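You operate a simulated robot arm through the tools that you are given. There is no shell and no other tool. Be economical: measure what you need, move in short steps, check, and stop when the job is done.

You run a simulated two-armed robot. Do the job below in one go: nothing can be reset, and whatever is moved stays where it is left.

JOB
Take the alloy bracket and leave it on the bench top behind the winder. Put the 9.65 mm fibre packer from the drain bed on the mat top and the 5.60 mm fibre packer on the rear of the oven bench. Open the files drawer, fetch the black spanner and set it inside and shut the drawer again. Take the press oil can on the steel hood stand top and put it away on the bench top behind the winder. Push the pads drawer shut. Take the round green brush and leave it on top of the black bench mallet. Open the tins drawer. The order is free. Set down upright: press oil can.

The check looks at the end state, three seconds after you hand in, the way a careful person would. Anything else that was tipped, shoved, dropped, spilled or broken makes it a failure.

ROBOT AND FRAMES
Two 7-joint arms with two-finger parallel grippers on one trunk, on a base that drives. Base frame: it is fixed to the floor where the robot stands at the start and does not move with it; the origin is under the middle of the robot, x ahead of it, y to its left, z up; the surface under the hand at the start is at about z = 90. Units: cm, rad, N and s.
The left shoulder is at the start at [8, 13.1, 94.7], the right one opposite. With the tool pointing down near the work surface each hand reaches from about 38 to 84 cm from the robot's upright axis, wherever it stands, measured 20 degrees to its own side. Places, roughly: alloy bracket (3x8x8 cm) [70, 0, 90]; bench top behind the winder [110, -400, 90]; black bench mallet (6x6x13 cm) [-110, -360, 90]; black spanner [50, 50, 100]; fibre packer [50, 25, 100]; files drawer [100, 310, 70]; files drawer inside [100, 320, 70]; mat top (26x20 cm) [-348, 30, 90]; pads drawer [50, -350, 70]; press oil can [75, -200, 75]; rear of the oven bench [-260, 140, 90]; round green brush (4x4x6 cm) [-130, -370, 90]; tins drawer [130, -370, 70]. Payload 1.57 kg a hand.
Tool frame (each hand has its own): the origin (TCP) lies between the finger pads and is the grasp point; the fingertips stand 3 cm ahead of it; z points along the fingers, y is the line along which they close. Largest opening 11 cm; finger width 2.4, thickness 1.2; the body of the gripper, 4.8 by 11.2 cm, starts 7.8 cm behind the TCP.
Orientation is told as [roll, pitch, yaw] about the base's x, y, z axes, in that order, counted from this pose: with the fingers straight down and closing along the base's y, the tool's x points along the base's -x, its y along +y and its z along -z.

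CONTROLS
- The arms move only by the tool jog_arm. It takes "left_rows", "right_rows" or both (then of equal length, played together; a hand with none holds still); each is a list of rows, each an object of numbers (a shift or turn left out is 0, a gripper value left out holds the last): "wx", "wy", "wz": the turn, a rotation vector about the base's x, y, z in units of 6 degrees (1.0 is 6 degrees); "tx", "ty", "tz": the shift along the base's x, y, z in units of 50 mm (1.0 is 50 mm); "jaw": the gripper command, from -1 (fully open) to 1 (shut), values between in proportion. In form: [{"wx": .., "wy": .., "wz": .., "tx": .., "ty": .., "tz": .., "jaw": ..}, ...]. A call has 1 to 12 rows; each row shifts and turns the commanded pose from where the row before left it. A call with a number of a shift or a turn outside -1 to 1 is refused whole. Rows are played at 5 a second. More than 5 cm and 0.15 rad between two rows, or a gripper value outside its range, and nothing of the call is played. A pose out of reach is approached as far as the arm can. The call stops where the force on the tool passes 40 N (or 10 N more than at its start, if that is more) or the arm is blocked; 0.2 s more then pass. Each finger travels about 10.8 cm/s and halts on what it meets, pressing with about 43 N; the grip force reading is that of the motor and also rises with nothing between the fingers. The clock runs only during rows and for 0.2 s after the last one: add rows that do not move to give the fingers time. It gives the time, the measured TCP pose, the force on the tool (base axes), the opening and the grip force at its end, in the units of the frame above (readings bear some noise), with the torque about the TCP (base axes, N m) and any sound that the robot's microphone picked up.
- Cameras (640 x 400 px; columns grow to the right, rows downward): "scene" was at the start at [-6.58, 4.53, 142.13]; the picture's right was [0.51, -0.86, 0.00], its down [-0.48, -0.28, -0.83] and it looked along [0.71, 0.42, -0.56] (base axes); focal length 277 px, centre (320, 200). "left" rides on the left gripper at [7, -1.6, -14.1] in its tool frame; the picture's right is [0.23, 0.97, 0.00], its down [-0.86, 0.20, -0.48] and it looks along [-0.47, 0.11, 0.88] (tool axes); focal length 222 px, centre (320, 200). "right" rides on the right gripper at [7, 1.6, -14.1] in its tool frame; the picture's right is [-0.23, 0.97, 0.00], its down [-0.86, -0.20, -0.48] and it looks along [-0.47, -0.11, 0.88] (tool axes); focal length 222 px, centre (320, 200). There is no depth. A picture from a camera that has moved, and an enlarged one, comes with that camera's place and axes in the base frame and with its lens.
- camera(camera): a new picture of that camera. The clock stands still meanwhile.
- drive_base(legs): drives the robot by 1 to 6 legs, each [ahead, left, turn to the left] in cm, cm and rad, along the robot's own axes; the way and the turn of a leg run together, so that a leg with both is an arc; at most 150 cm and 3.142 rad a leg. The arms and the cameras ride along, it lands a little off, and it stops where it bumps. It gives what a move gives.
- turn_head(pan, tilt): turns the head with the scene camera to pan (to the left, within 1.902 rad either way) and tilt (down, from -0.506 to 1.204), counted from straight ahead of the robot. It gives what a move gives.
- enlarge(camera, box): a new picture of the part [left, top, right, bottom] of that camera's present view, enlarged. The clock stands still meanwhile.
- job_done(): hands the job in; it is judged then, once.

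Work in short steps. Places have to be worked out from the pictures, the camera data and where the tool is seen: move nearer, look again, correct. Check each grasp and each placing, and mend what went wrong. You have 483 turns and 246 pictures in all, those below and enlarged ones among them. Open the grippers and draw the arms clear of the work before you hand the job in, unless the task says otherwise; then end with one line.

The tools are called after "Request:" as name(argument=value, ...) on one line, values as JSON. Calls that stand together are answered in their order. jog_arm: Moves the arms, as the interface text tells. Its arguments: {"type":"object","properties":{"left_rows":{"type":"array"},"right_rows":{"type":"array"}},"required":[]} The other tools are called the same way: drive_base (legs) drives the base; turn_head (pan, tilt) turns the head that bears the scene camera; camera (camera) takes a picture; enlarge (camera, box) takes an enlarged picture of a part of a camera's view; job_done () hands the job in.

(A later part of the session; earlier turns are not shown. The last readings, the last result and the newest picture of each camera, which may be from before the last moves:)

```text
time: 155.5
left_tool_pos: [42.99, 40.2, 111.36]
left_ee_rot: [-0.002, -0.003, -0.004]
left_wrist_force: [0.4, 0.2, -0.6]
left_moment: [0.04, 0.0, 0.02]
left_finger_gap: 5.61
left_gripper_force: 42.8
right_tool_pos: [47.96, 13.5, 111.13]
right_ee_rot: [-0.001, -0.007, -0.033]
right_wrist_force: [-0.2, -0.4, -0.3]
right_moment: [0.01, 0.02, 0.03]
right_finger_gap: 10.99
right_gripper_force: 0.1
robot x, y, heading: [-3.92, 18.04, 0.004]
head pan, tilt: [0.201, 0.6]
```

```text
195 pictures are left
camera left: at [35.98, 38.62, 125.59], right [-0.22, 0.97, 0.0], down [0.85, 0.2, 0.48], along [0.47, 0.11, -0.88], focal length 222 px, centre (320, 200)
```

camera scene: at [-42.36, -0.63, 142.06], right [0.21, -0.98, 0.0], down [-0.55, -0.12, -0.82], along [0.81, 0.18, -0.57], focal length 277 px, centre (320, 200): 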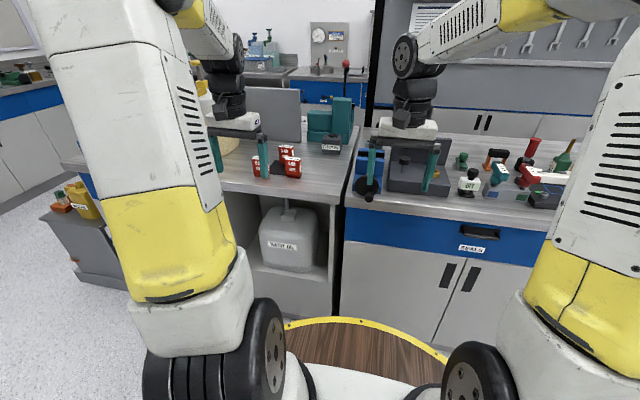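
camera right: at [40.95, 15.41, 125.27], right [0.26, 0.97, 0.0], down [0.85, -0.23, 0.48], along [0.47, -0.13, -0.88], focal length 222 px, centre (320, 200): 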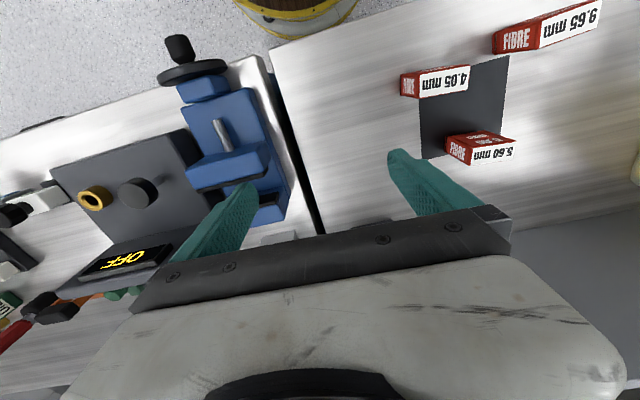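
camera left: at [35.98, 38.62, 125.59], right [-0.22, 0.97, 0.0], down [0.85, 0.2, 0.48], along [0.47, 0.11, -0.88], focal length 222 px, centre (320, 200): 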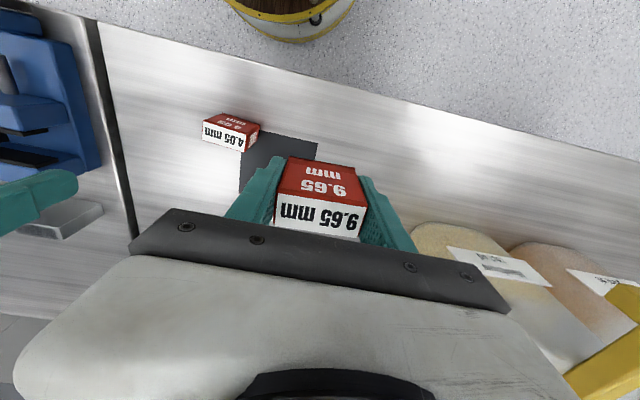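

Packer 9.65 is held. Swing the left hand left, and bring the right hand toward the 5.60 packer.

Request:
jog_arm(left_rows=[{"ty": 0.8}, {"ty": 0.8}, {"ty": 0.8}, {"ty": 0.8}, {}, {}, {}], right_rows=[{}, {}, {"ty": 0.8}, {"ty": 0.8, "tx": 0.3}, {"ty": 0.8, "tx": 0.3}, {"ty": 0.8, "tx": 0.3, "wz": 0.33}, {}])

Request:
camera(camera="right")

Request:
camera(camera="scene")

```text
time: 157.1
left_tool_pos: [42.87, 56.3, 111.18]
left_ee_rot: [-0.001, -0.004, -0.003]
left_wrist_force: [-0.4, 0.1, -1.0]
left_moment: [0.01, -0.01, 0.04]
left_finger_gap: 5.58
left_gripper_force: 42.9
right_tool_pos: [52.52, 29.67, 111.07]
right_ee_rot: [0.0, -0.006, -0.001]
right_wrist_force: [0.1, -0.1, 0.2]
right_moment: [0.03, 0.03, -0.01]
right_finger_gap: 11.04
right_gripper_force: 0.0
robot x, y, heading: [-3.55, 18.17, 0.0]
head pan, tilt: [0.201, 0.6]
```

```text
194 pictures are left
camera right: at [45.4, 31.28, 125.35], right [0.23, 0.97, 0.0], down [0.85, -0.2, 0.48], along [0.47, -0.11, -0.88], focal length 222 px, centre (320, 200)
```

right: 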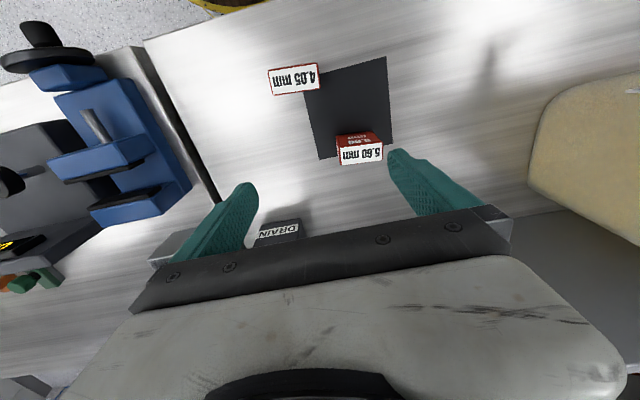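

```text
193 pictures are left
camera scene: at [-9.33, 19.82, 142.06], right [0.2, -0.98, 0.0], down [-0.55, -0.11, -0.82], along [0.81, 0.17, -0.57], focal length 277 px, centre (320, 200)
```

scene: 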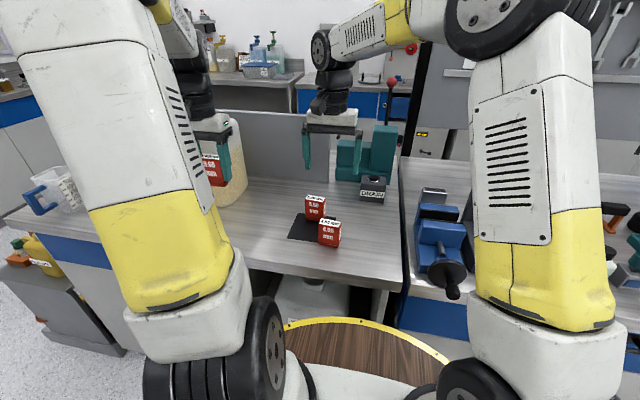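

5.60 packer at (54.8, 34.2), top z≈97.9. Move over and descend with the right hand.

Request:
jog_arm(right_rows=[{"tx": 0.46, "ty": 0.45}, {"ty": 0.45}, {"tz": -0.7}, {"tz": -0.7}, {"tz": -0.6}, {}])

Request:
camera(camera="right")

```text
time: 158.5
left_tool_pos: [42.87, 56.34, 111.25]
left_ee_rot: [0.0, -0.003, -0.004]
left_wrist_force: [-0.1, -0.2, -1.3]
left_moment: [0.03, 0.01, 0.01]
left_finger_gap: 5.55
left_gripper_force: 43.1
right_tool_pos: [54.91, 33.86, 100.98]
right_ee_rot: [-0.002, -0.004, 0.001]
right_wrist_force: [0.5, 0.6, -1.0]
right_moment: [0.02, 0.04, 0.03]
right_finger_gap: 11.0
right_gripper_force: 0.1
robot x, y, heading: [-3.45, 18.33, 0.002]
head pan, tilt: [0.201, 0.6]
```

```text
192 pictures are left
camera right: at [47.81, 35.58, 115.25], right [0.23, 0.97, 0.0], down [0.85, -0.2, 0.48], along [0.47, -0.11, -0.88], focal length 222 px, centre (320, 200)
```

right: 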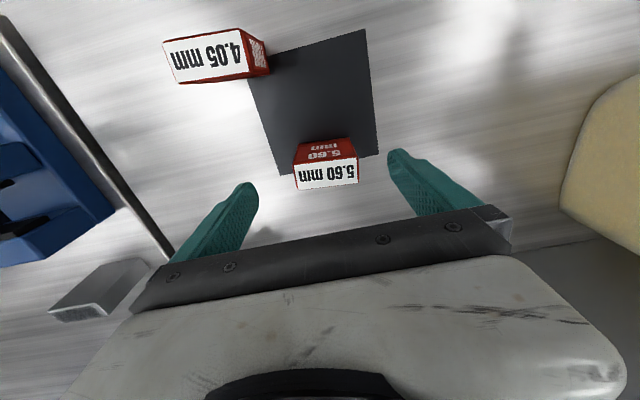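

Well centered. Descend, grip, lift.

Request:
jog_arm(right_rows=[{"tz": -0.6}, {"tz": -0.4}, {"tz": -0.28}, {}, {"jaw": 1}, {}, {}, {}, {}])

Request:
jog_arm(right_rows=[{"tz": 0.4}, {"tz": 0.8}, {"tz": 0.8}, {"tz": 0.8}, {"tz": 0.6}, {}])

Request:
camera(camera="right")

```text
time: 160.5
left_tool_pos: [42.86, 56.35, 111.3]
left_ee_rot: [0.0, -0.003, -0.003]
left_wrist_force: [-0.3, -0.2, 0.6]
left_moment: [0.02, 0.01, 0.0]
left_finger_gap: 5.54
left_gripper_force: 42.9
right_tool_pos: [54.82, 33.78, 94.56]
right_ee_rot: [-0.001, -0.006, -0.002]
right_wrist_force: [-1.3, -0.2, 0.1]
right_moment: [0.0, 0.0, -0.01]
right_finger_gap: 5.58
right_gripper_force: 43.2
robot x, y, heading: [-3.82, 18.06, 0.001]
head pan, tilt: [0.201, 0.6]
```

```text
time: 161.9
left_tool_pos: [42.75, 56.31, 111.23]
left_ee_rot: [0.0, -0.004, -0.002]
left_wrist_force: [-0.5, 0.5, 0.1]
left_moment: [0.01, 0.0, 0.03]
left_finger_gap: 5.51
left_gripper_force: 42.4
right_tool_pos: [54.73, 34.01, 111.7]
right_ee_rot: [0.001, -0.005, 0.0]
right_wrist_force: [0.3, 0.0, -0.2]
right_moment: [0.03, -0.02, 0.01]
right_finger_gap: 5.6
right_gripper_force: 43.1
robot x, y, heading: [-3.85, 17.93, 0.001]
head pan, tilt: [0.201, 0.6]
```

```text
191 pictures are left
camera right: at [47.76, 35.67, 125.96], right [0.23, 0.97, 0.0], down [0.85, -0.2, 0.48], along [0.47, -0.11, -0.88], focal length 222 px, centre (320, 200)
```

right: 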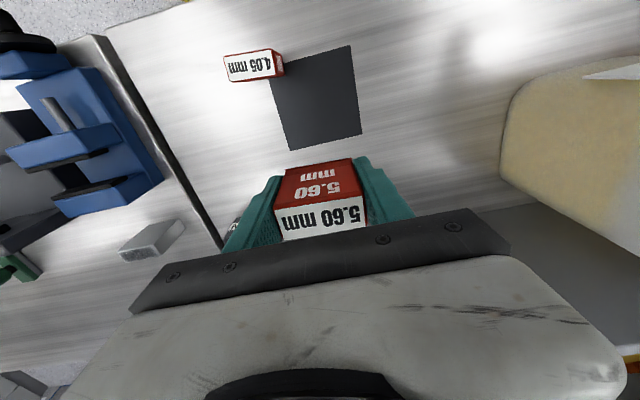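

Both packers held. Back off, turn around and look toward the mat and oven benches.

Request:
jog_arm(right_rows=[{"ty": -0.8, "tx": -0.3}, {"ty": -0.8, "tx": -0.3}, {"ty": -0.8}, {"ty": -0.8}, {"ty": -0.4}, {}])

Request:
drive_base(legs=[[-60, 0, 0], [0, 0, 1.571], [0, 0, 1.571]])

Request:
turn_head(pan=0.0, tilt=0.3)

Request:
camera(camera="scene")

Request:
turn_head(pan=-0.7, tilt=0.3)

Request:
camera(camera="scene")

```text
time: 163.3
left_tool_pos: [42.91, 56.34, 111.21]
left_ee_rot: [-0.001, -0.003, -0.002]
left_wrist_force: [-0.4, -0.8, -0.7]
left_moment: [0.02, 0.0, -0.02]
left_finger_gap: 5.55
left_gripper_force: 42.9
right_tool_pos: [51.73, 16.1, 111.62]
right_ee_rot: [0.002, -0.005, -0.002]
right_wrist_force: [-0.2, -0.4, -0.1]
right_moment: [0.01, -0.02, -0.01]
right_finger_gap: 5.55
right_gripper_force: 43.0
robot x, y, heading: [-3.64, 18.19, 0.003]
head pan, tilt: [0.201, 0.6]
```

```text
time: 174.4
left_tool_pos: [-110.04, -21.34, 111.19]
left_ee_rot: [0.0, -0.004, -3.131]
left_wrist_force: [-0.2, 0.1, 0.1]
left_moment: [-0.02, -0.01, -0.02]
left_finger_gap: 5.51
left_gripper_force: 42.7
right_tool_pos: [-119.44, 18.63, 111.53]
right_ee_rot: [0.0, -0.005, -3.13]
right_wrist_force: [-0.5, 1.2, 0.0]
right_moment: [0.0, -0.02, -0.01]
right_finger_gap: 5.53
right_gripper_force: 43.1
robot x, y, heading: [-63.77, 17.54, -3.124]
head pan, tilt: [0.201, 0.6]
```

```text
time: 175.2
left_tool_pos: [-109.86, -21.21, 111.15]
left_ee_rot: [0.001, -0.005, -3.131]
left_wrist_force: [-0.2, -0.5, -0.6]
left_moment: [0.0, 0.02, 0.01]
left_finger_gap: 5.5
left_gripper_force: 43.4
right_tool_pos: [-119.52, 18.65, 111.64]
right_ee_rot: [0.0, -0.005, -3.13]
right_wrist_force: [0.0, -0.5, -1.2]
right_moment: [-0.01, -0.02, 0.05]
right_finger_gap: 5.5
right_gripper_force: 43.2
robot x, y, heading: [-63.79, 17.49, -3.125]
head pan, tilt: [0.0, 0.3]
```

```text
190 pictures are left
camera scene: at [-59.46, 17.63, 144.81], right [-0.02, 1.0, 0.0], down [0.3, 0.01, -0.95], along [-0.95, -0.02, -0.3], focal length 277 px, centre (320, 200)
```

scene: 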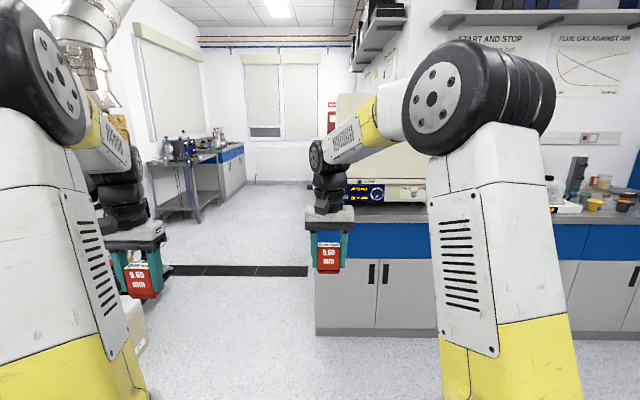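

```text
time: 176.2
left_tool_pos: [-110.02, -21.35, 111.34]
left_ee_rot: [0.0, -0.005, -3.131]
left_wrist_force: [-0.2, -0.2, -1.0]
left_moment: [0.02, -0.01, 0.01]
left_finger_gap: 5.51
left_gripper_force: 43.4
right_tool_pos: [-119.39, 18.81, 111.66]
right_ee_rot: [0.0, -0.004, -3.131]
right_wrist_force: [0.1, 0.2, -2.1]
right_moment: [0.01, 0.03, -0.01]
right_finger_gap: 5.52
right_gripper_force: 43.0
robot x, y, heading: [-63.42, 17.97, -3.127]
head pan, tilt: [-0.7, 0.3]
```

```text
189 pictures are left
camera scene: at [-57.37, 23.67, 144.81], right [0.63, 0.78, 0.0], down [0.23, -0.19, -0.96], along [-0.74, 0.6, -0.3], focal length 277 px, centre (320, 200)
```

scene: 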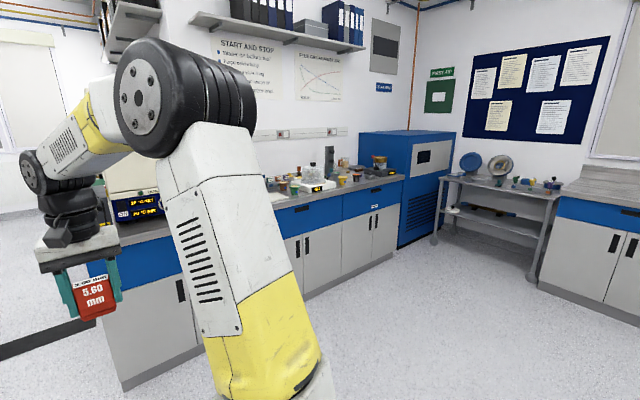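

The oven bench runs along the wall ahead to the right. Move closer to its section around y≈120 and look.

Request:
drive_base(legs=[[45, -105, -0.017]])

Request:
turn_head(pan=-0.05, tilt=0.45)

Request:
camera(camera="scene")

```text
time: 182.0
left_tool_pos: [-155.73, 83.52, 111.16]
left_ee_rot: [0.0, -0.004, 3.119]
left_wrist_force: [-0.1, 0.4, -0.5]
left_moment: [0.0, 0.02, 0.01]
left_finger_gap: 5.53
left_gripper_force: 42.8
right_tool_pos: [-163.94, 123.84, 111.69]
right_ee_rot: [-0.001, -0.005, 3.122]
right_wrist_force: [-0.4, 0.3, -1.9]
right_moment: [0.0, 0.01, -0.01]
right_finger_gap: 5.54
right_gripper_force: 42.7
robot x, y, heading: [-108.28, 121.19, 3.125]
head pan, tilt: [-0.7, 0.3]
```

```text
time: 183.0
left_tool_pos: [-155.72, 83.45, 111.2]
left_ee_rot: [-0.001, -0.002, 3.12]
left_wrist_force: [-0.1, -0.1, 0.3]
left_moment: [-0.02, -0.01, -0.01]
left_finger_gap: 5.51
left_gripper_force: 42.9
right_tool_pos: [-163.88, 123.84, 111.58]
right_ee_rot: [0.001, -0.006, 3.122]
right_wrist_force: [0.1, -0.4, -0.1]
right_moment: [0.01, 0.01, -0.01]
right_finger_gap: 5.51
right_gripper_force: 42.6
robot x, y, heading: [-107.86, 120.82, 3.13]
head pan, tilt: [-0.051, 0.45]
```

```text
188 pictures are left
camera scene: at [-103.78, 121.33, 143.42], right [0.07, 1.0, 0.0], down [0.43, -0.03, -0.9], along [-0.9, 0.06, -0.44], focal length 277 px, centre (320, 200)
```

scene: 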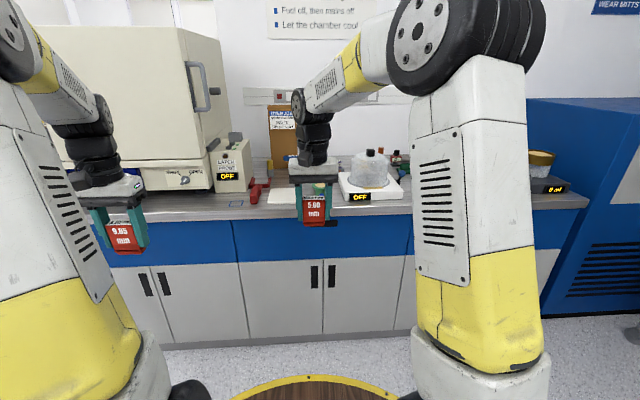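

Approach nearer: front edge of the bench is at x≈-200. Drive ahead 42 cm, raising hands a bit first, and view with the right hand camera.

Request:
jog_arm(right_rows=[{"tz": 0.8}, {"tz": 0.4}, {}], left_rows=[{"tz": 0.8}, {"tz": 0.4}, {}])

Request:
drive_base(legs=[[40, 0, 0.012]])

Request:
turn_head(pan=-0.15, tilt=0.6)

Request:
camera(camera="scene")

Request:
camera(camera="right")

```text
time: 183.8
left_tool_pos: [-155.94, 83.61, 117.34]
left_ee_rot: [0.001, -0.002, 3.118]
left_wrist_force: [-0.8, -0.5, -1.0]
left_moment: [-0.02, 0.0, -0.01]
left_finger_gap: 5.51
left_gripper_force: 42.9
right_tool_pos: [-163.92, 123.74, 117.55]
right_ee_rot: [0.001, -0.006, 3.122]
right_wrist_force: [0.4, 0.0, -0.7]
right_moment: [0.07, 0.03, 0.0]
right_finger_gap: 5.54
right_gripper_force: 43.4
robot x, y, heading: [-108.42, 120.87, 3.126]
head pan, tilt: [-0.051, 0.45]
```

```text
time: 186.3
left_tool_pos: [-195.36, 83.52, 117.26]
left_ee_rot: [0.0, -0.003, 3.127]
left_wrist_force: [0.6, -1.0, 0.0]
left_moment: [-0.01, 0.03, 0.01]
left_finger_gap: 5.54
left_gripper_force: 42.9
right_tool_pos: [-203.8, 123.77, 117.49]
right_ee_rot: [0.001, -0.004, 3.131]
right_wrist_force: [-0.3, -0.4, -0.3]
right_moment: [-0.01, 0.0, 0.0]
right_finger_gap: 5.52
right_gripper_force: 43.3
robot x, y, heading: [-148.23, 121.12, 3.133]
head pan, tilt: [-0.051, 0.45]
```

```text
time: 187.0
left_tool_pos: [-195.48, 83.59, 117.2]
left_ee_rot: [-0.001, 0.0, 3.128]
left_wrist_force: [-0.6, -0.7, -0.9]
left_moment: [0.01, 0.0, 0.01]
left_finger_gap: 5.52
left_gripper_force: 42.9
right_tool_pos: [-203.82, 123.62, 117.58]
right_ee_rot: [0.0, -0.006, 3.131]
right_wrist_force: [0.6, -0.8, -0.4]
right_moment: [-0.01, 0.0, -0.01]
right_finger_gap: 5.5
right_gripper_force: 43.2
robot x, y, heading: [-148.35, 121.52, 3.132]
head pan, tilt: [-0.15, 0.6]
```

```text
187 pictures are left
camera scene: at [-143.24, 122.67, 142.07], right [0.16, 0.99, 0.0], down [0.56, -0.09, -0.83], along [-0.82, 0.13, -0.56], focal length 277 px, centre (320, 200)
```

scene: 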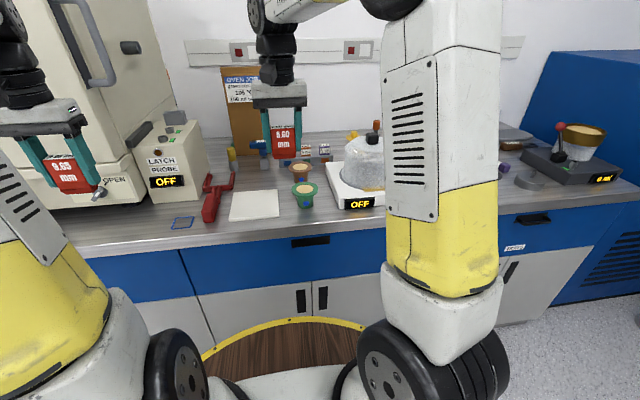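

```text
186 pictures are left
camera right: at [-196.8, 122.1, 131.76], right [-0.24, -0.97, 0.0], down [-0.85, 0.21, 0.48], along [-0.47, 0.11, -0.88], focal length 222 px, centre (320, 200)
```

right: 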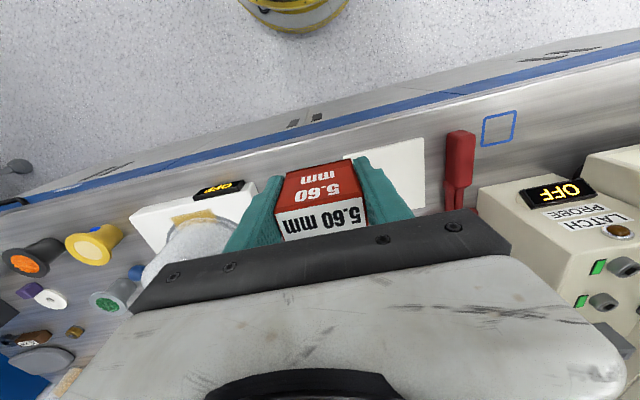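

Request:
enlarge(camera="scene", box=[200, 100, 400, 225])

Request:
turn_head(pan=-0.5, tilt=0.5)

Request:
camera(camera="scene")

```text
3.20 times, centred on (300, 162) of scene
camera zoom: at [-143.24, 122.67, 142.07], right [0.16, 0.99, 0.0], down [0.56, -0.09, -0.83], along [-0.82, 0.13, -0.56], focal length 885 px, centre (384, 320)
```

zoom: 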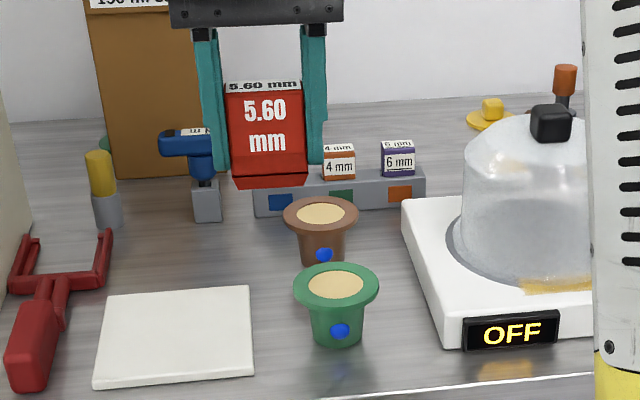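

```text
time: 187.8
left_tool_pos: [-195.43, 83.63, 117.16]
left_ee_rot: [-0.002, -0.003, 3.128]
left_wrist_force: [-0.2, 0.1, -0.2]
left_moment: [0.03, 0.03, 0.01]
left_finger_gap: 5.51
left_gripper_force: 43.0
right_tool_pos: [-203.8, 123.71, 117.64]
right_ee_rot: [0.001, -0.006, 3.132]
right_wrist_force: [-0.3, 0.9, -0.4]
right_moment: [-0.02, 0.03, 0.01]
right_finger_gap: 5.53
right_gripper_force: 42.7
robot x, y, heading: [-148.14, 121.1, 3.134]
head pan, tilt: [-0.499, 0.499]
```

```text
184 pictures are left
camera scene: at [-142.47, 125.69, 142.97], right [0.48, 0.88, 0.0], down [0.42, -0.23, -0.88], along [-0.77, 0.42, -0.48], focal length 277 px, centre (320, 200)
```

scene: 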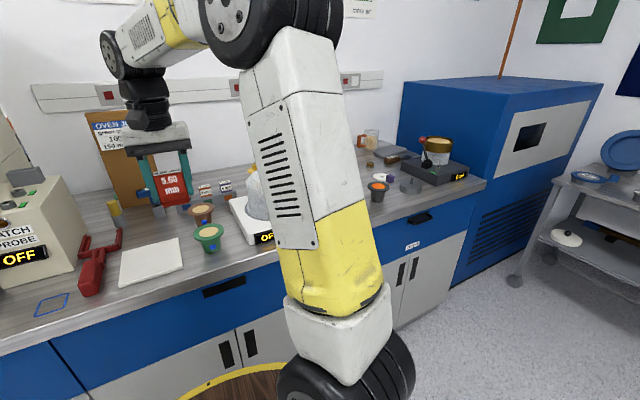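

The rear strip (x<-252) is beyond plain downward reach, so I'll set the packer briefly on a free spot in front of the latch probe (≈[-215, 90]) and regrasp it with a forward-pitched hand. Move the robot left 33 cm.

Request:
drive_base(legs=[[0, 33, 0.008]])

Request:
turn_head(pan=-0.1, tilt=0.65)

Request:
camera(camera="scene")

Request:
camera(camera="right")

```text
time: 190.1
left_tool_pos: [-195.48, 49.83, 117.24]
left_ee_rot: [-0.001, -0.003, 3.129]
left_wrist_force: [0.3, 0.4, -0.8]
left_moment: [-0.01, 0.04, 0.03]
left_finger_gap: 5.51
left_gripper_force: 43.1
right_tool_pos: [-204.0, 89.83, 117.51]
right_ee_rot: [0.0, -0.004, 3.133]
right_wrist_force: [0.7, 0.4, -0.6]
right_moment: [-0.01, 0.0, -0.01]
right_finger_gap: 5.53
right_gripper_force: 43.5
robot x, y, heading: [-148.22, 87.77, 3.136]
head pan, tilt: [-0.499, 0.499]
```

```text
time: 190.9
left_tool_pos: [-195.57, 49.87, 117.42]
left_ee_rot: [0.0, -0.004, 3.129]
left_wrist_force: [-0.8, 0.3, -0.7]
left_moment: [-0.01, -0.01, 0.0]
left_finger_gap: 5.49
left_gripper_force: 43.9
right_tool_pos: [-203.99, 89.93, 117.53]
right_ee_rot: [-0.001, -0.006, 3.132]
right_wrist_force: [0.2, -0.1, -0.2]
right_moment: [0.03, 0.02, 0.0]
right_finger_gap: 5.54
right_gripper_force: 43.2
robot x, y, heading: [-148.62, 87.67, 3.144]
head pan, tilt: [-0.099, 0.649]
```

```text
183 pictures are left
camera scene: at [-143.35, 88.56, 141.64], right [0.11, 0.99, 0.0], down [0.6, -0.06, -0.8], along [-0.79, 0.08, -0.6], focal length 277 px, centre (320, 200)
```

scene: 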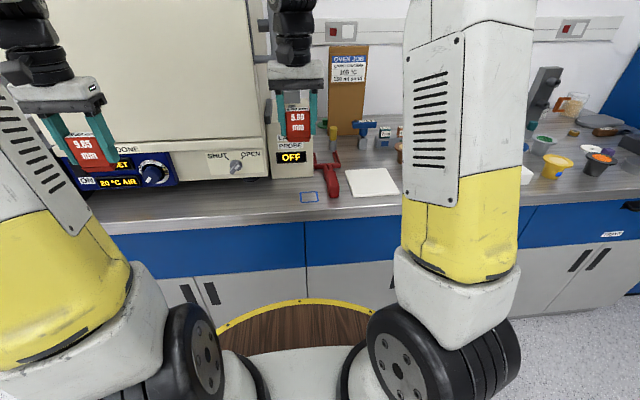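

```text
182 pictures are left
camera right: at [-197.01, 88.35, 131.76], right [-0.24, -0.97, 0.0], down [-0.85, 0.21, 0.48], along [-0.47, 0.11, -0.88], focal length 222 px, centre (320, 200)
```

right: 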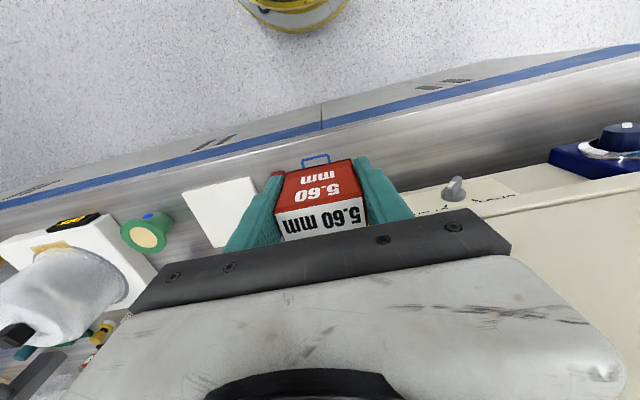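

Free spot is under the hand. Move forward 9.5 cm and lower.

Request:
jog_arm(right_rows=[{"tx": -0.95}, {"tx": -0.9}, {"tz": -0.9}, {"tz": -0.9}, {"tz": -0.9}, {"tz": -0.9}, {"tz": -0.6}, {}])

Request:
jog_arm(right_rows=[{"tz": -0.1}, {"tz": -0.06}, {"tz": -0.06}, {}])

Request:
camera(camera="scene")

```text
time: 192.7
left_tool_pos: [-195.53, 49.83, 117.37]
left_ee_rot: [0.0, -0.003, 3.129]
left_wrist_force: [-0.9, 0.3, -0.6]
left_moment: [-0.01, 0.02, 0.01]
left_finger_gap: 5.51
left_gripper_force: 43.0
right_tool_pos: [-213.48, 89.94, 96.38]
right_ee_rot: [0.0, -0.005, 3.133]
right_wrist_force: [-0.3, 0.0, -1.4]
right_moment: [0.0, 0.0, -0.01]
right_finger_gap: 5.51
right_gripper_force: 43.0
robot x, y, heading: [-148.11, 88.0, 3.139]
head pan, tilt: [-0.099, 0.649]
```

```text
time: 193.7
left_tool_pos: [-195.63, 49.86, 117.29]
left_ee_rot: [0.001, -0.003, 3.129]
left_wrist_force: [-0.4, -0.5, -0.2]
left_moment: [0.02, 0.04, -0.01]
left_finger_gap: 5.52
left_gripper_force: 42.8
right_tool_pos: [-213.34, 90.03, 95.4]
right_ee_rot: [0.0, -0.005, 3.133]
right_wrist_force: [0.1, 0.5, -1.7]
right_moment: [0.01, 0.0, -0.03]
right_finger_gap: 5.5
right_gripper_force: 42.5
robot x, y, heading: [-148.74, 87.78, 3.134]
head pan, tilt: [-0.099, 0.649]
```

```text
181 pictures are left
camera scene: at [-143.35, 88.55, 141.64], right [0.1, 0.99, 0.0], down [0.6, -0.06, -0.8], along [-0.79, 0.08, -0.6], focal length 277 px, centre (320, 200)
```

scene: 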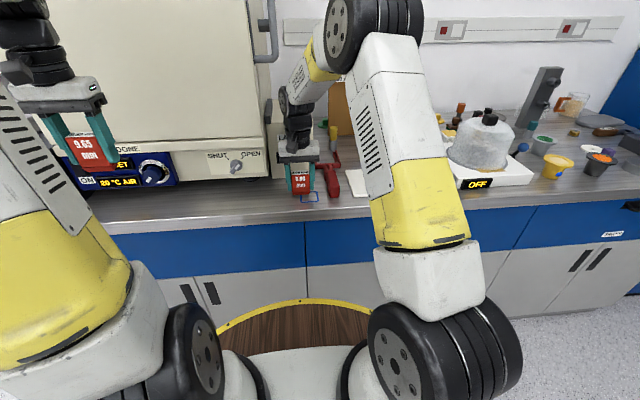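

Request:
jog_arm(right_rows=[{"tz": -0.06}, {"tz": -0.06}, {"tz": -0.06}, {"tz": -0.06}, {}])

```text
time: 195.1
left_tool_pos: [-195.39, 49.96, 117.25]
left_ee_rot: [0.0, -0.002, 3.13]
left_wrist_force: [0.5, -0.4, -1.2]
left_moment: [0.02, -0.02, -0.03]
left_finger_gap: 5.5
left_gripper_force: 43.3
right_tool_pos: [-213.38, 89.92, 94.59]
right_ee_rot: [0.003, -0.009, 3.133]
right_wrist_force: [0.7, -0.2, 5.8]
right_moment: [0.1, -0.07, -0.01]
right_finger_gap: 5.51
right_gripper_force: 43.1
robot x, y, heading: [-148.63, 87.36, 3.138]
head pan, tilt: [-0.099, 0.649]
stopped in row 5 (right hand): the force on the tool passed its limit at 41 N (the readings are from after the stop); the commanded pose is now the measured one
```

Contact: set down. Open a little, pitch the hand forward 42° in place around the packer, and regrip.

Request:
jog_arm(right_rows=[{"jaw": -0.4}, {}, {}, {"wy": 1}, {"wy": 1}, {"wy": 1}, {"wy": 1}, {"wy": 1}, {"wy": 1}, {"wy": 1}, {}])

Request:
camera(camera="right")

```text
time: 197.5
left_tool_pos: [-195.55, 49.89, 117.17]
left_ee_rot: [0.0, -0.002, 3.128]
left_wrist_force: [-0.3, -0.7, -0.4]
left_moment: [0.01, 0.01, 0.04]
left_finger_gap: 5.5
left_gripper_force: 43.0
right_tool_pos: [-213.41, 90.0, 94.56]
right_ee_rot: [0.008, -0.743, 3.128]
right_wrist_force: [-1.0, -0.3, -0.9]
right_moment: [0.01, -0.02, 0.0]
right_finger_gap: 7.69
right_gripper_force: 0.0
robot x, y, heading: [-148.46, 87.66, 3.136]
head pan, tilt: [-0.099, 0.649]
```

```text
180 pictures are left
camera right: at [-198.68, 88.4, 100.34], right [-0.17, -0.97, 0.16], down [-0.3, 0.21, 0.93], along [-0.94, 0.11, -0.33], focal length 222 px, centre (320, 200)
```

right: 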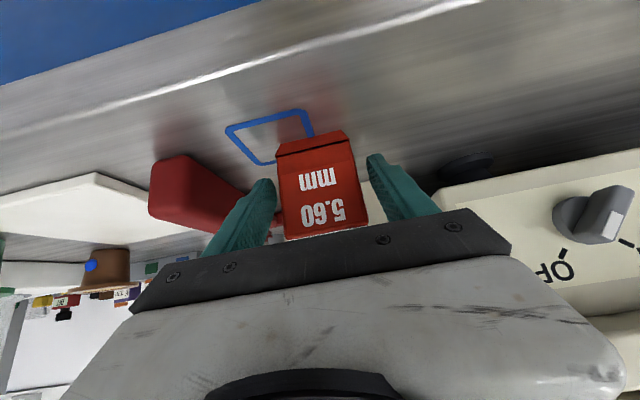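

Upright between the fingers. Grip and lift.

Request:
jog_arm(right_rows=[{"jaw": 1}, {}, {}, {}, {"tz": 0.3}, {"tz": 0.8}, {"tz": 0.8}, {"tz": 0.8}, {"tx": 0.6}, {"tx": 0.6}, {}])

Request:
camera(camera="scene")

```text
time: 199.9
left_tool_pos: [-195.61, 49.83, 117.33]
left_ee_rot: [0.0, -0.001, 3.13]
left_wrist_force: [0.0, -0.2, -1.1]
left_moment: [0.01, 0.03, 0.02]
left_finger_gap: 5.51
left_gripper_force: 43.2
right_tool_pos: [-207.18, 89.97, 108.04]
right_ee_rot: [0.009, -0.742, 3.129]
right_wrist_force: [0.9, -0.4, -0.9]
right_moment: [-0.02, 0.0, 0.01]
right_finger_gap: 5.51
right_gripper_force: 43.2
robot x, y, heading: [-148.33, 87.69, 3.139]
head pan, tilt: [-0.099, 0.649]
```

```text
179 pictures are left
camera scene: at [-143.34, 88.56, 141.64], right [0.1, 0.99, 0.0], down [0.6, -0.06, -0.8], along [-0.79, 0.08, -0.6], focal length 277 px, centre (320, 200)
```

scene: 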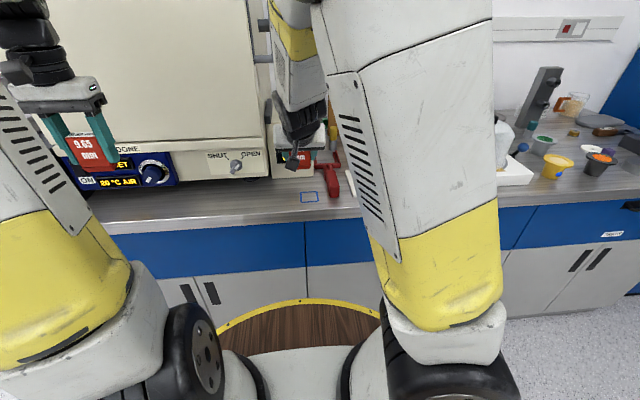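

Packer regrasped upright with a pitched hand. Raise and drive right to face the rear spot near y≈147, then look.

Request:
jog_arm(right_rows=[{"tz": 0.9}, {"tz": 0.9}, {"tz": 0.4}, {}])

Request:
drive_base(legs=[[0, -46, 0]])

Request:
turn_head(pan=-0.05, tilt=0.45)

Request:
enlarge(camera="scene", box=[200, 100, 520, 300])

Request:
camera(camera="right")

```text
time: 200.9
left_tool_pos: [-195.51, 49.98, 117.26]
left_ee_rot: [0.001, -0.003, 3.131]
left_wrist_force: [-0.1, -0.1, -1.8]
left_moment: [0.0, 0.03, 0.01]
left_finger_gap: 5.52
left_gripper_force: 42.8
right_tool_pos: [-207.36, 90.08, 119.1]
right_ee_rot: [0.009, -0.742, 3.129]
right_wrist_force: [0.1, 0.4, -0.5]
right_moment: [-0.01, 0.01, -0.01]
right_finger_gap: 5.51
right_gripper_force: 42.7
robot x, y, heading: [-148.82, 87.69, 3.138]
head pan, tilt: [-0.099, 0.649]
```

```text
time: 203.7
left_tool_pos: [-195.35, 96.24, 117.22]
left_ee_rot: [0.0, -0.003, 3.128]
left_wrist_force: [0.8, 0.3, 0.1]
left_moment: [-0.02, 0.01, -0.06]
left_finger_gap: 5.52
left_gripper_force: 42.8
right_tool_pos: [-207.25, 136.3, 119.12]
right_ee_rot: [0.008, -0.741, 3.128]
right_wrist_force: [-0.1, -0.2, -1.3]
right_moment: [-0.02, 0.01, 0.03]
right_finger_gap: 5.53
right_gripper_force: 42.5
robot x, y, heading: [-148.16, 134.49, 3.134]
head pan, tilt: [-0.099, 0.649]
```

```text
time: 204.4
left_tool_pos: [-195.37, 96.25, 117.18]
left_ee_rot: [0.001, -0.001, 3.129]
left_wrist_force: [0.7, -0.4, -0.7]
left_moment: [0.06, -0.01, -0.02]
left_finger_gap: 5.51
left_gripper_force: 43.2
right_tool_pos: [-207.09, 136.38, 119.16]
right_ee_rot: [0.01, -0.742, 3.128]
right_wrist_force: [-0.1, -1.0, -0.9]
right_moment: [-0.03, -0.02, 0.02]
right_finger_gap: 5.5
right_gripper_force: 43.5
robot x, y, heading: [-148.2, 133.71, 3.137]
head pan, tilt: [-0.051, 0.45]
```

```text
2.00 times, centred on (360, 200) of scene
camera zoom: at [-143.58, 134.4, 143.41], right [0.06, 1.0, 0.0], down [0.44, -0.03, -0.9], along [-0.9, 0.05, -0.44], focal length 553 px, centre (240, 200)
```

zoom: 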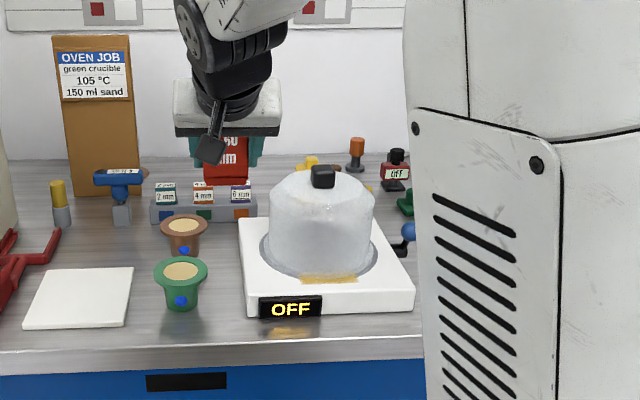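

```text
177 pictures are left
camera right: at [-192.44, 134.72, 124.96], right [-0.18, -0.97, 0.16], down [-0.31, 0.21, 0.93], along [-0.94, 0.11, -0.33], focal length 222 px, centre (320, 200)
```

right: 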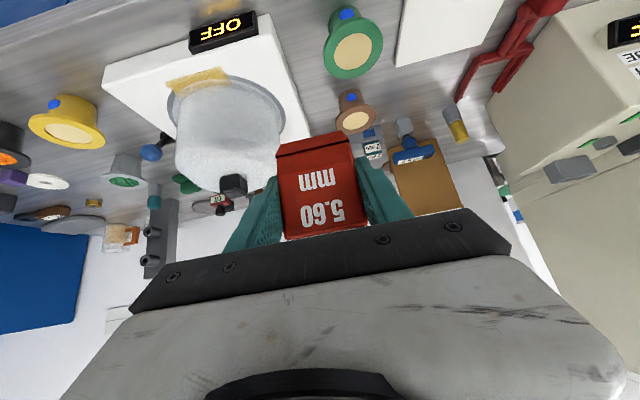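

Free rear spot behind the balance: about (-258, 152). Drive ahead 18 and right 5, hand kept high.

Request:
drive_base(legs=[[18, -5, 0]])

Request:
jog_arm(right_rows=[{"ty": 0.7, "tx": -0.6}, {"ty": 0.7, "tx": -0.6}, {"ty": 0.6, "tx": -0.6}, {"tx": -0.9}, {"tx": -0.9}, {"tx": -0.9}, {}])

Request:
camera(camera="right")

Request:
camera(camera="scene")

```text
time: 205.9
left_tool_pos: [-213.41, 101.51, 117.25]
left_ee_rot: [-0.001, -0.002, 3.127]
left_wrist_force: [0.1, -0.3, -0.6]
left_moment: [0.02, 0.02, -0.02]
left_finger_gap: 5.53
left_gripper_force: 43.0
right_tool_pos: [-225.17, 141.6, 119.1]
right_ee_rot: [0.009, -0.742, 3.126]
right_wrist_force: [-0.9, -0.2, -0.7]
right_moment: [-0.02, -0.04, -0.01]
right_finger_gap: 5.53
right_gripper_force: 43.2
robot x, y, heading: [-166.37, 139.35, 3.135]
head pan, tilt: [-0.051, 0.45]
```

```text
time: 207.6
left_tool_pos: [-213.46, 101.51, 117.22]
left_ee_rot: [-0.001, -0.003, 3.125]
left_wrist_force: [0.1, 0.4, 0.4]
left_moment: [-0.01, -0.01, 0.04]
left_finger_gap: 5.54
left_gripper_force: 43.1
right_tool_pos: [-247.79, 151.56, 118.97]
right_ee_rot: [0.01, -0.741, 3.126]
right_wrist_force: [-0.2, -0.5, -0.4]
right_moment: [-0.07, 0.03, -0.01]
right_finger_gap: 5.52
right_gripper_force: 42.9
robot x, y, heading: [-166.31, 139.12, 3.131]
head pan, tilt: [-0.051, 0.45]
```

```text
176 pictures are left
camera right: at [-233.09, 149.9, 124.86], right [-0.18, -0.97, 0.16], down [-0.31, 0.21, 0.93], along [-0.94, 0.12, -0.33], focal length 222 px, centre (320, 200)
```

right: 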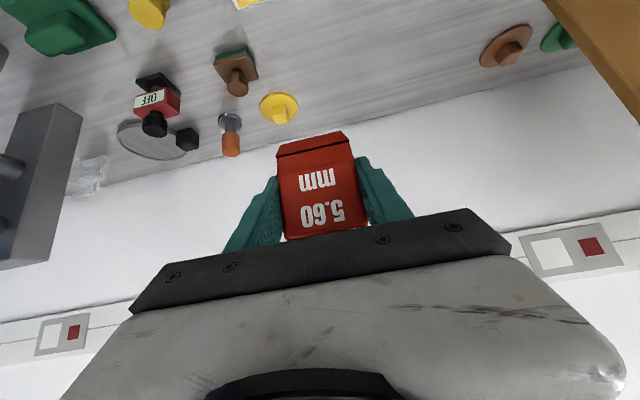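

```text
175 pictures are left
camera scene: at [-161.67, 139.6, 143.42], right [0.06, 1.0, 0.0], down [0.43, -0.03, -0.9], along [-0.9, 0.05, -0.44], focal length 277 px, centre (320, 200)
```

scene: 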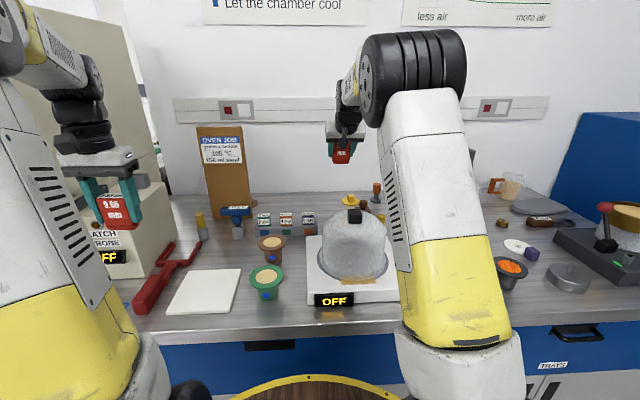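

The strip at x≈-259, y≈150 is free. Move there and lower in stages.

Request:
jog_arm(right_rows=[{"tx": -0.8, "ty": -0.16}, {"tx": -0.8, "ty": -0.16}, {"tx": -0.64}, {"tz": -0.7}, {"tz": -0.7}, {"tz": -0.7}, {"tz": -0.7}, {}])

Request:
camera(camera="right")

Request:
camera(camera="scene")

```text
time: 209.3
left_tool_pos: [-213.46, 101.43, 117.31]
left_ee_rot: [0.0, -0.001, 3.126]
left_wrist_force: [-0.7, 0.3, 0.1]
left_moment: [-0.06, -0.04, -0.01]
left_finger_gap: 5.53
left_gripper_force: 43.4
right_tool_pos: [-259.0, 149.78, 105.15]
right_ee_rot: [0.007, -0.741, 3.126]
right_wrist_force: [-0.4, 1.0, -1.0]
right_moment: [-0.02, -0.01, -0.01]
right_finger_gap: 5.52
right_gripper_force: 43.0
robot x, y, heading: [-166.17, 139.18, 3.13]
head pan, tilt: [-0.051, 0.45]
```

```text
174 pictures are left
camera right: at [-244.29, 148.17, 110.94], right [-0.18, -0.97, 0.16], down [-0.31, 0.21, 0.93], along [-0.94, 0.12, -0.33], focal length 222 px, centre (320, 200)
```

right: 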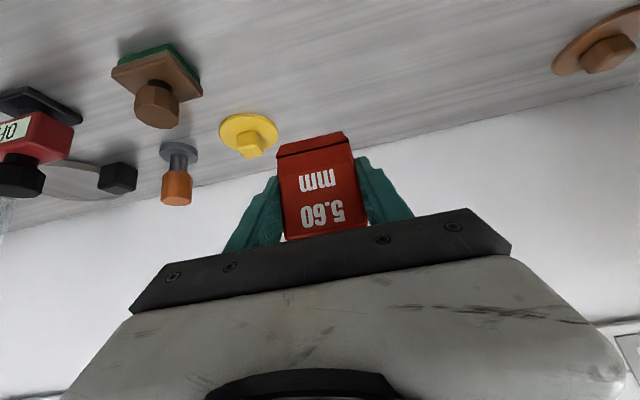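

```text
173 pictures are left
camera scene: at [-161.67, 139.6, 143.42], right [0.06, 1.0, 0.0], down [0.43, -0.03, -0.9], along [-0.9, 0.05, -0.44], focal length 277 px, centre (320, 200)
```

scene: 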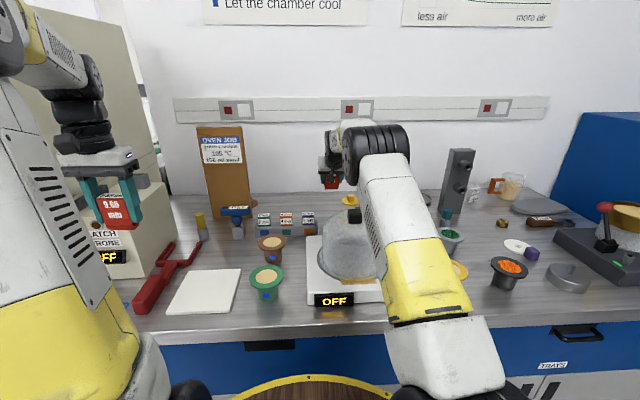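

The upper arm passes low over the balance dome. Raise again, shift the robot right 17 cm so the arm runs beside the dome, then re-approach.

Request:
jog_arm(right_rows=[{"tz": 0.8}, {"tz": 0.8}, {"tz": 0.8}, {"tz": 0.8}, {}])

Request:
drive_base(legs=[[0, -17, 0]])

Request:
jog_arm(right_rows=[{"ty": -0.8}, {"ty": -0.8}, {"ty": -0.8}, {"ty": -0.8}, {"ty": -0.15}, {}])

Request:
camera(camera="scene")

```text
time: 210.6
left_tool_pos: [-213.5, 101.51, 117.22]
left_ee_rot: [-0.001, 0.0, 3.126]
left_wrist_force: [-0.2, 0.1, -0.5]
left_moment: [0.0, -0.04, 0.02]
left_finger_gap: 5.52
left_gripper_force: 43.5
right_tool_pos: [-258.64, 150.06, 120.98]
right_ee_rot: [0.009, -0.74, 3.126]
right_wrist_force: [-0.4, 0.1, -0.3]
right_moment: [0.01, -0.02, 0.01]
right_finger_gap: 5.5
right_gripper_force: 43.1
robot x, y, heading: [-166.09, 139.01, 3.134]
head pan, tilt: [-0.051, 0.45]
```

```text
time: 212.0
left_tool_pos: [-213.39, 118.57, 117.22]
left_ee_rot: [0.0, -0.003, 3.127]
left_wrist_force: [-0.5, -0.2, 0.3]
left_moment: [0.02, -0.01, -0.01]
left_finger_gap: 5.52
left_gripper_force: 42.7
right_tool_pos: [-258.55, 167.15, 121.03]
right_ee_rot: [0.009, -0.742, 3.126]
right_wrist_force: [0.0, -0.1, -0.5]
right_moment: [0.01, -0.01, -0.01]
right_finger_gap: 5.53
right_gripper_force: 43.1
robot x, y, heading: [-166.06, 156.39, 3.13]
head pan, tilt: [-0.051, 0.45]
```

```text
time: 213.4
left_tool_pos: [-213.32, 118.55, 117.31]
left_ee_rot: [0.0, -0.001, 3.126]
left_wrist_force: [0.3, -0.4, -1.5]
left_moment: [0.0, -0.05, 0.03]
left_finger_gap: 5.51
left_gripper_force: 42.8
right_tool_pos: [-255.98, 150.96, 119.79]
right_ee_rot: [0.009, -0.741, 3.127]
right_wrist_force: [0.5, 0.5, -1.0]
right_moment: [0.02, 0.01, 0.01]
right_finger_gap: 5.52
right_gripper_force: 43.3
right hand out of reach, approached as far as the arm can: row 1, 2, 3, 4
robot x, y, heading: [-165.88, 156.45, 3.133]
head pan, tilt: [-0.051, 0.45]
```

```text
172 pictures are left
camera scene: at [-161.52, 156.71, 143.42], right [0.06, 1.0, 0.0], down [0.43, -0.03, -0.9], along [-0.9, 0.05, -0.44], focal length 277 px, centre (320, 200)
```

scene: 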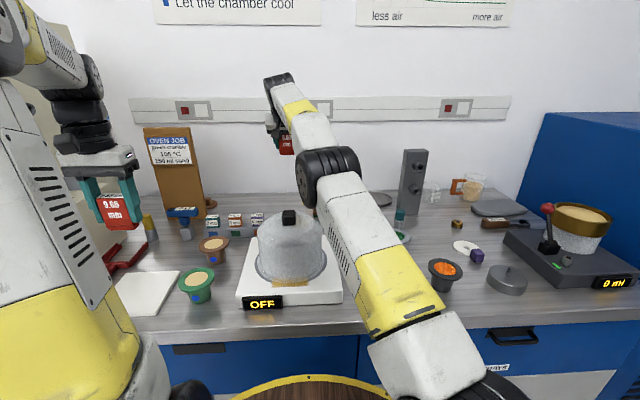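

Drive 5 cm closer and 8 cm further right to get more clearance from the dome, then bring the hand back to y≈150.

Request:
drive_base(legs=[[5, -8, 0]])

Request:
jog_arm(right_rows=[{"ty": -0.7, "tz": -0.2}, {"ty": -0.7, "tz": -0.2}, {"ty": -0.3, "tz": -0.2}, {}])

Request:
camera(camera="scene")

```text
time: 214.5
left_tool_pos: [-218.08, 126.54, 117.23]
left_ee_rot: [0.0, -0.002, 3.128]
left_wrist_force: [-1.2, -0.6, -0.9]
left_moment: [-0.02, -0.01, -0.02]
left_finger_gap: 5.51
left_gripper_force: 42.6
right_tool_pos: [-260.83, 159.02, 119.82]
right_ee_rot: [0.009, -0.742, 3.126]
right_wrist_force: [0.7, 0.6, -0.2]
right_moment: [0.02, -0.01, 0.02]
right_finger_gap: 5.51
right_gripper_force: 43.2
robot x, y, heading: [-170.84, 164.31, 3.135]
head pan, tilt: [-0.051, 0.45]
```

```text
time: 215.5
left_tool_pos: [-218.27, 126.68, 117.17]
left_ee_rot: [-0.001, -0.001, 3.126]
left_wrist_force: [-0.2, 0.2, -0.2]
left_moment: [0.0, -0.01, -0.02]
left_finger_gap: 5.52
left_gripper_force: 42.7
right_tool_pos: [-259.43, 151.19, 116.12]
right_ee_rot: [0.011, -0.741, 3.128]
right_wrist_force: [0.5, 0.8, -0.4]
right_moment: [-0.01, 0.01, 0.0]
right_finger_gap: 5.53
right_gripper_force: 42.1
right hand out of reach, approached as far as the arm can: row 1, 2
robot x, y, heading: [-170.91, 164.38, 3.136]
head pan, tilt: [-0.051, 0.45]
```

```text
171 pictures are left
camera scene: at [-166.41, 164.73, 143.42], right [0.06, 1.0, 0.0], down [0.43, -0.03, -0.9], along [-0.9, 0.05, -0.44], focal length 277 px, centre (320, 200)
```

scene: 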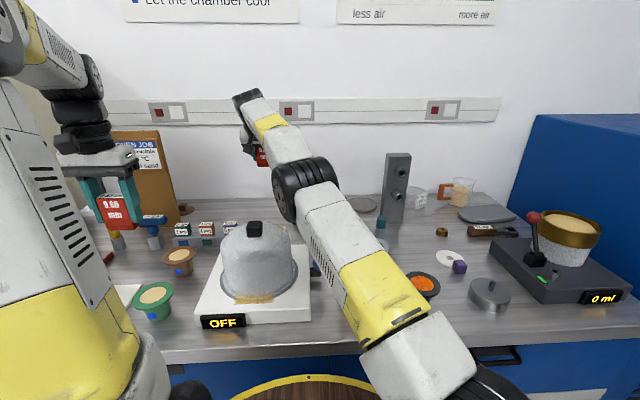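

Request:
jog_arm(right_rows=[{"tz": -0.6}, {"tz": -0.6}, {"tz": -0.6}, {"tz": -0.6}, {}])

Request:
camera(camera="scene")

Request:
camera(camera="right")

```text
time: 216.7
left_tool_pos: [-218.15, 126.66, 117.22]
left_ee_rot: [0.0, -0.004, 3.127]
left_wrist_force: [-0.2, 0.7, 0.2]
left_moment: [-0.01, 0.04, -0.01]
left_finger_gap: 5.5
left_gripper_force: 42.2
right_tool_pos: [-259.3, 151.41, 104.21]
right_ee_rot: [0.012, -0.742, 3.124]
right_wrist_force: [-0.7, 0.6, -0.2]
right_moment: [0.0, -0.03, 0.0]
right_finger_gap: 5.53
right_gripper_force: 43.3
robot x, y, heading: [-171.3, 164.61, 3.127]
head pan, tilt: [-0.051, 0.45]
```

```text
170 pictures are left
camera scene: at [-166.4, 164.73, 143.42], right [0.06, 1.0, 0.0], down [0.43, -0.03, -0.9], along [-0.9, 0.05, -0.44], focal length 277 px, centre (320, 200)
```

scene: 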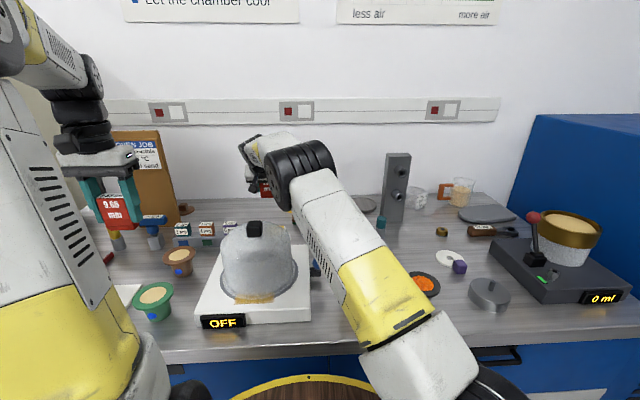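

```text
169 pictures are left
camera right: at [-244.64, 149.65, 109.93], right [-0.18, -0.97, 0.16], down [-0.3, 0.21, 0.93], along [-0.94, 0.12, -0.33], focal length 222 px, centre (320, 200)
```

right: 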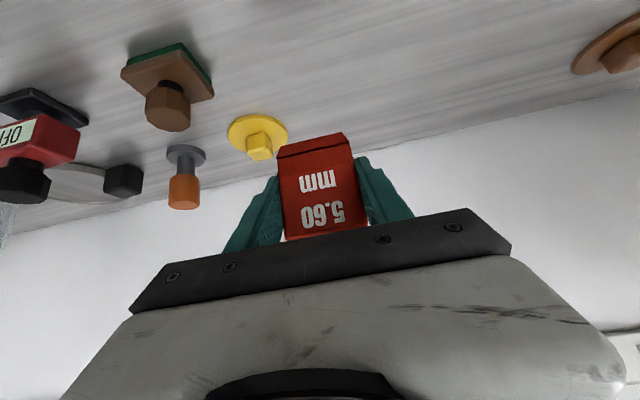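

Request:
jog_arm(right_rows=[{"tz": -0.5, "ty": -0.1}, {"tz": -0.5}, {"tz": -0.4}, {"tz": -0.2}, {}])

Request:
jog_arm(right_rows=[{"tz": -0.06}, {"tz": -0.06}, {"tz": -0.06}, {"tz": -0.06}, {"tz": -0.06}, {"tz": -0.06}, {"tz": -0.06}, {}])

Request:
camera(camera="scene")

```text
time: 217.9
left_tool_pos: [-218.19, 126.63, 117.28]
left_ee_rot: [0.0, -0.001, 3.126]
left_wrist_force: [-0.6, 0.5, -0.2]
left_moment: [-0.02, -0.05, -0.04]
left_finger_gap: 5.53
left_gripper_force: 42.9
right_tool_pos: [-259.13, 150.88, 95.96]
right_ee_rot: [0.01, -0.742, 3.125]
right_wrist_force: [0.3, 0.0, -0.2]
right_moment: [0.02, 0.01, 0.0]
right_finger_gap: 5.51
right_gripper_force: 42.9
robot x, y, heading: [-171.19, 164.45, 3.132]
head pan, tilt: [-0.051, 0.45]
```

```text
time: 219.7
left_tool_pos: [-218.09, 126.66, 117.29]
left_ee_rot: [0.0, -0.003, 3.125]
left_wrist_force: [0.1, 0.1, -1.2]
left_moment: [0.01, 0.0, 0.01]
left_finger_gap: 5.53
left_gripper_force: 43.2
right_tool_pos: [-259.27, 150.62, 94.38]
right_ee_rot: [0.011, -0.748, 3.126]
right_wrist_force: [4.6, 0.0, 24.8]
right_moment: [0.61, -0.08, -0.11]
right_finger_gap: 5.54
right_gripper_force: 42.9
robot x, y, heading: [-171.07, 164.59, 3.131]
head pan, tilt: [-0.051, 0.45]
```

```text
168 pictures are left
camera scene: at [-166.26, 164.74, 143.42], right [0.06, 1.0, 0.0], down [0.43, -0.03, -0.9], along [-0.9, 0.05, -0.43], focal length 277 px, centre (320, 200)
```

scene: 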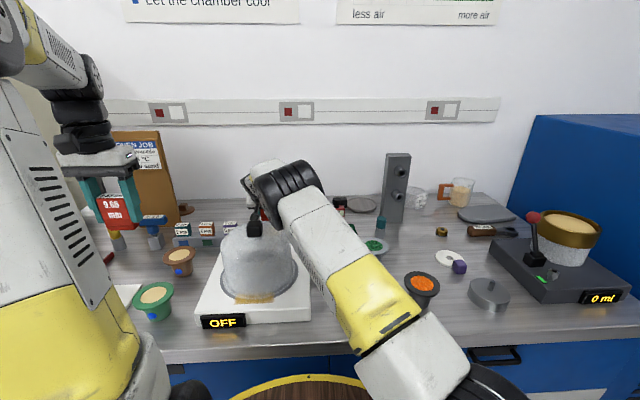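

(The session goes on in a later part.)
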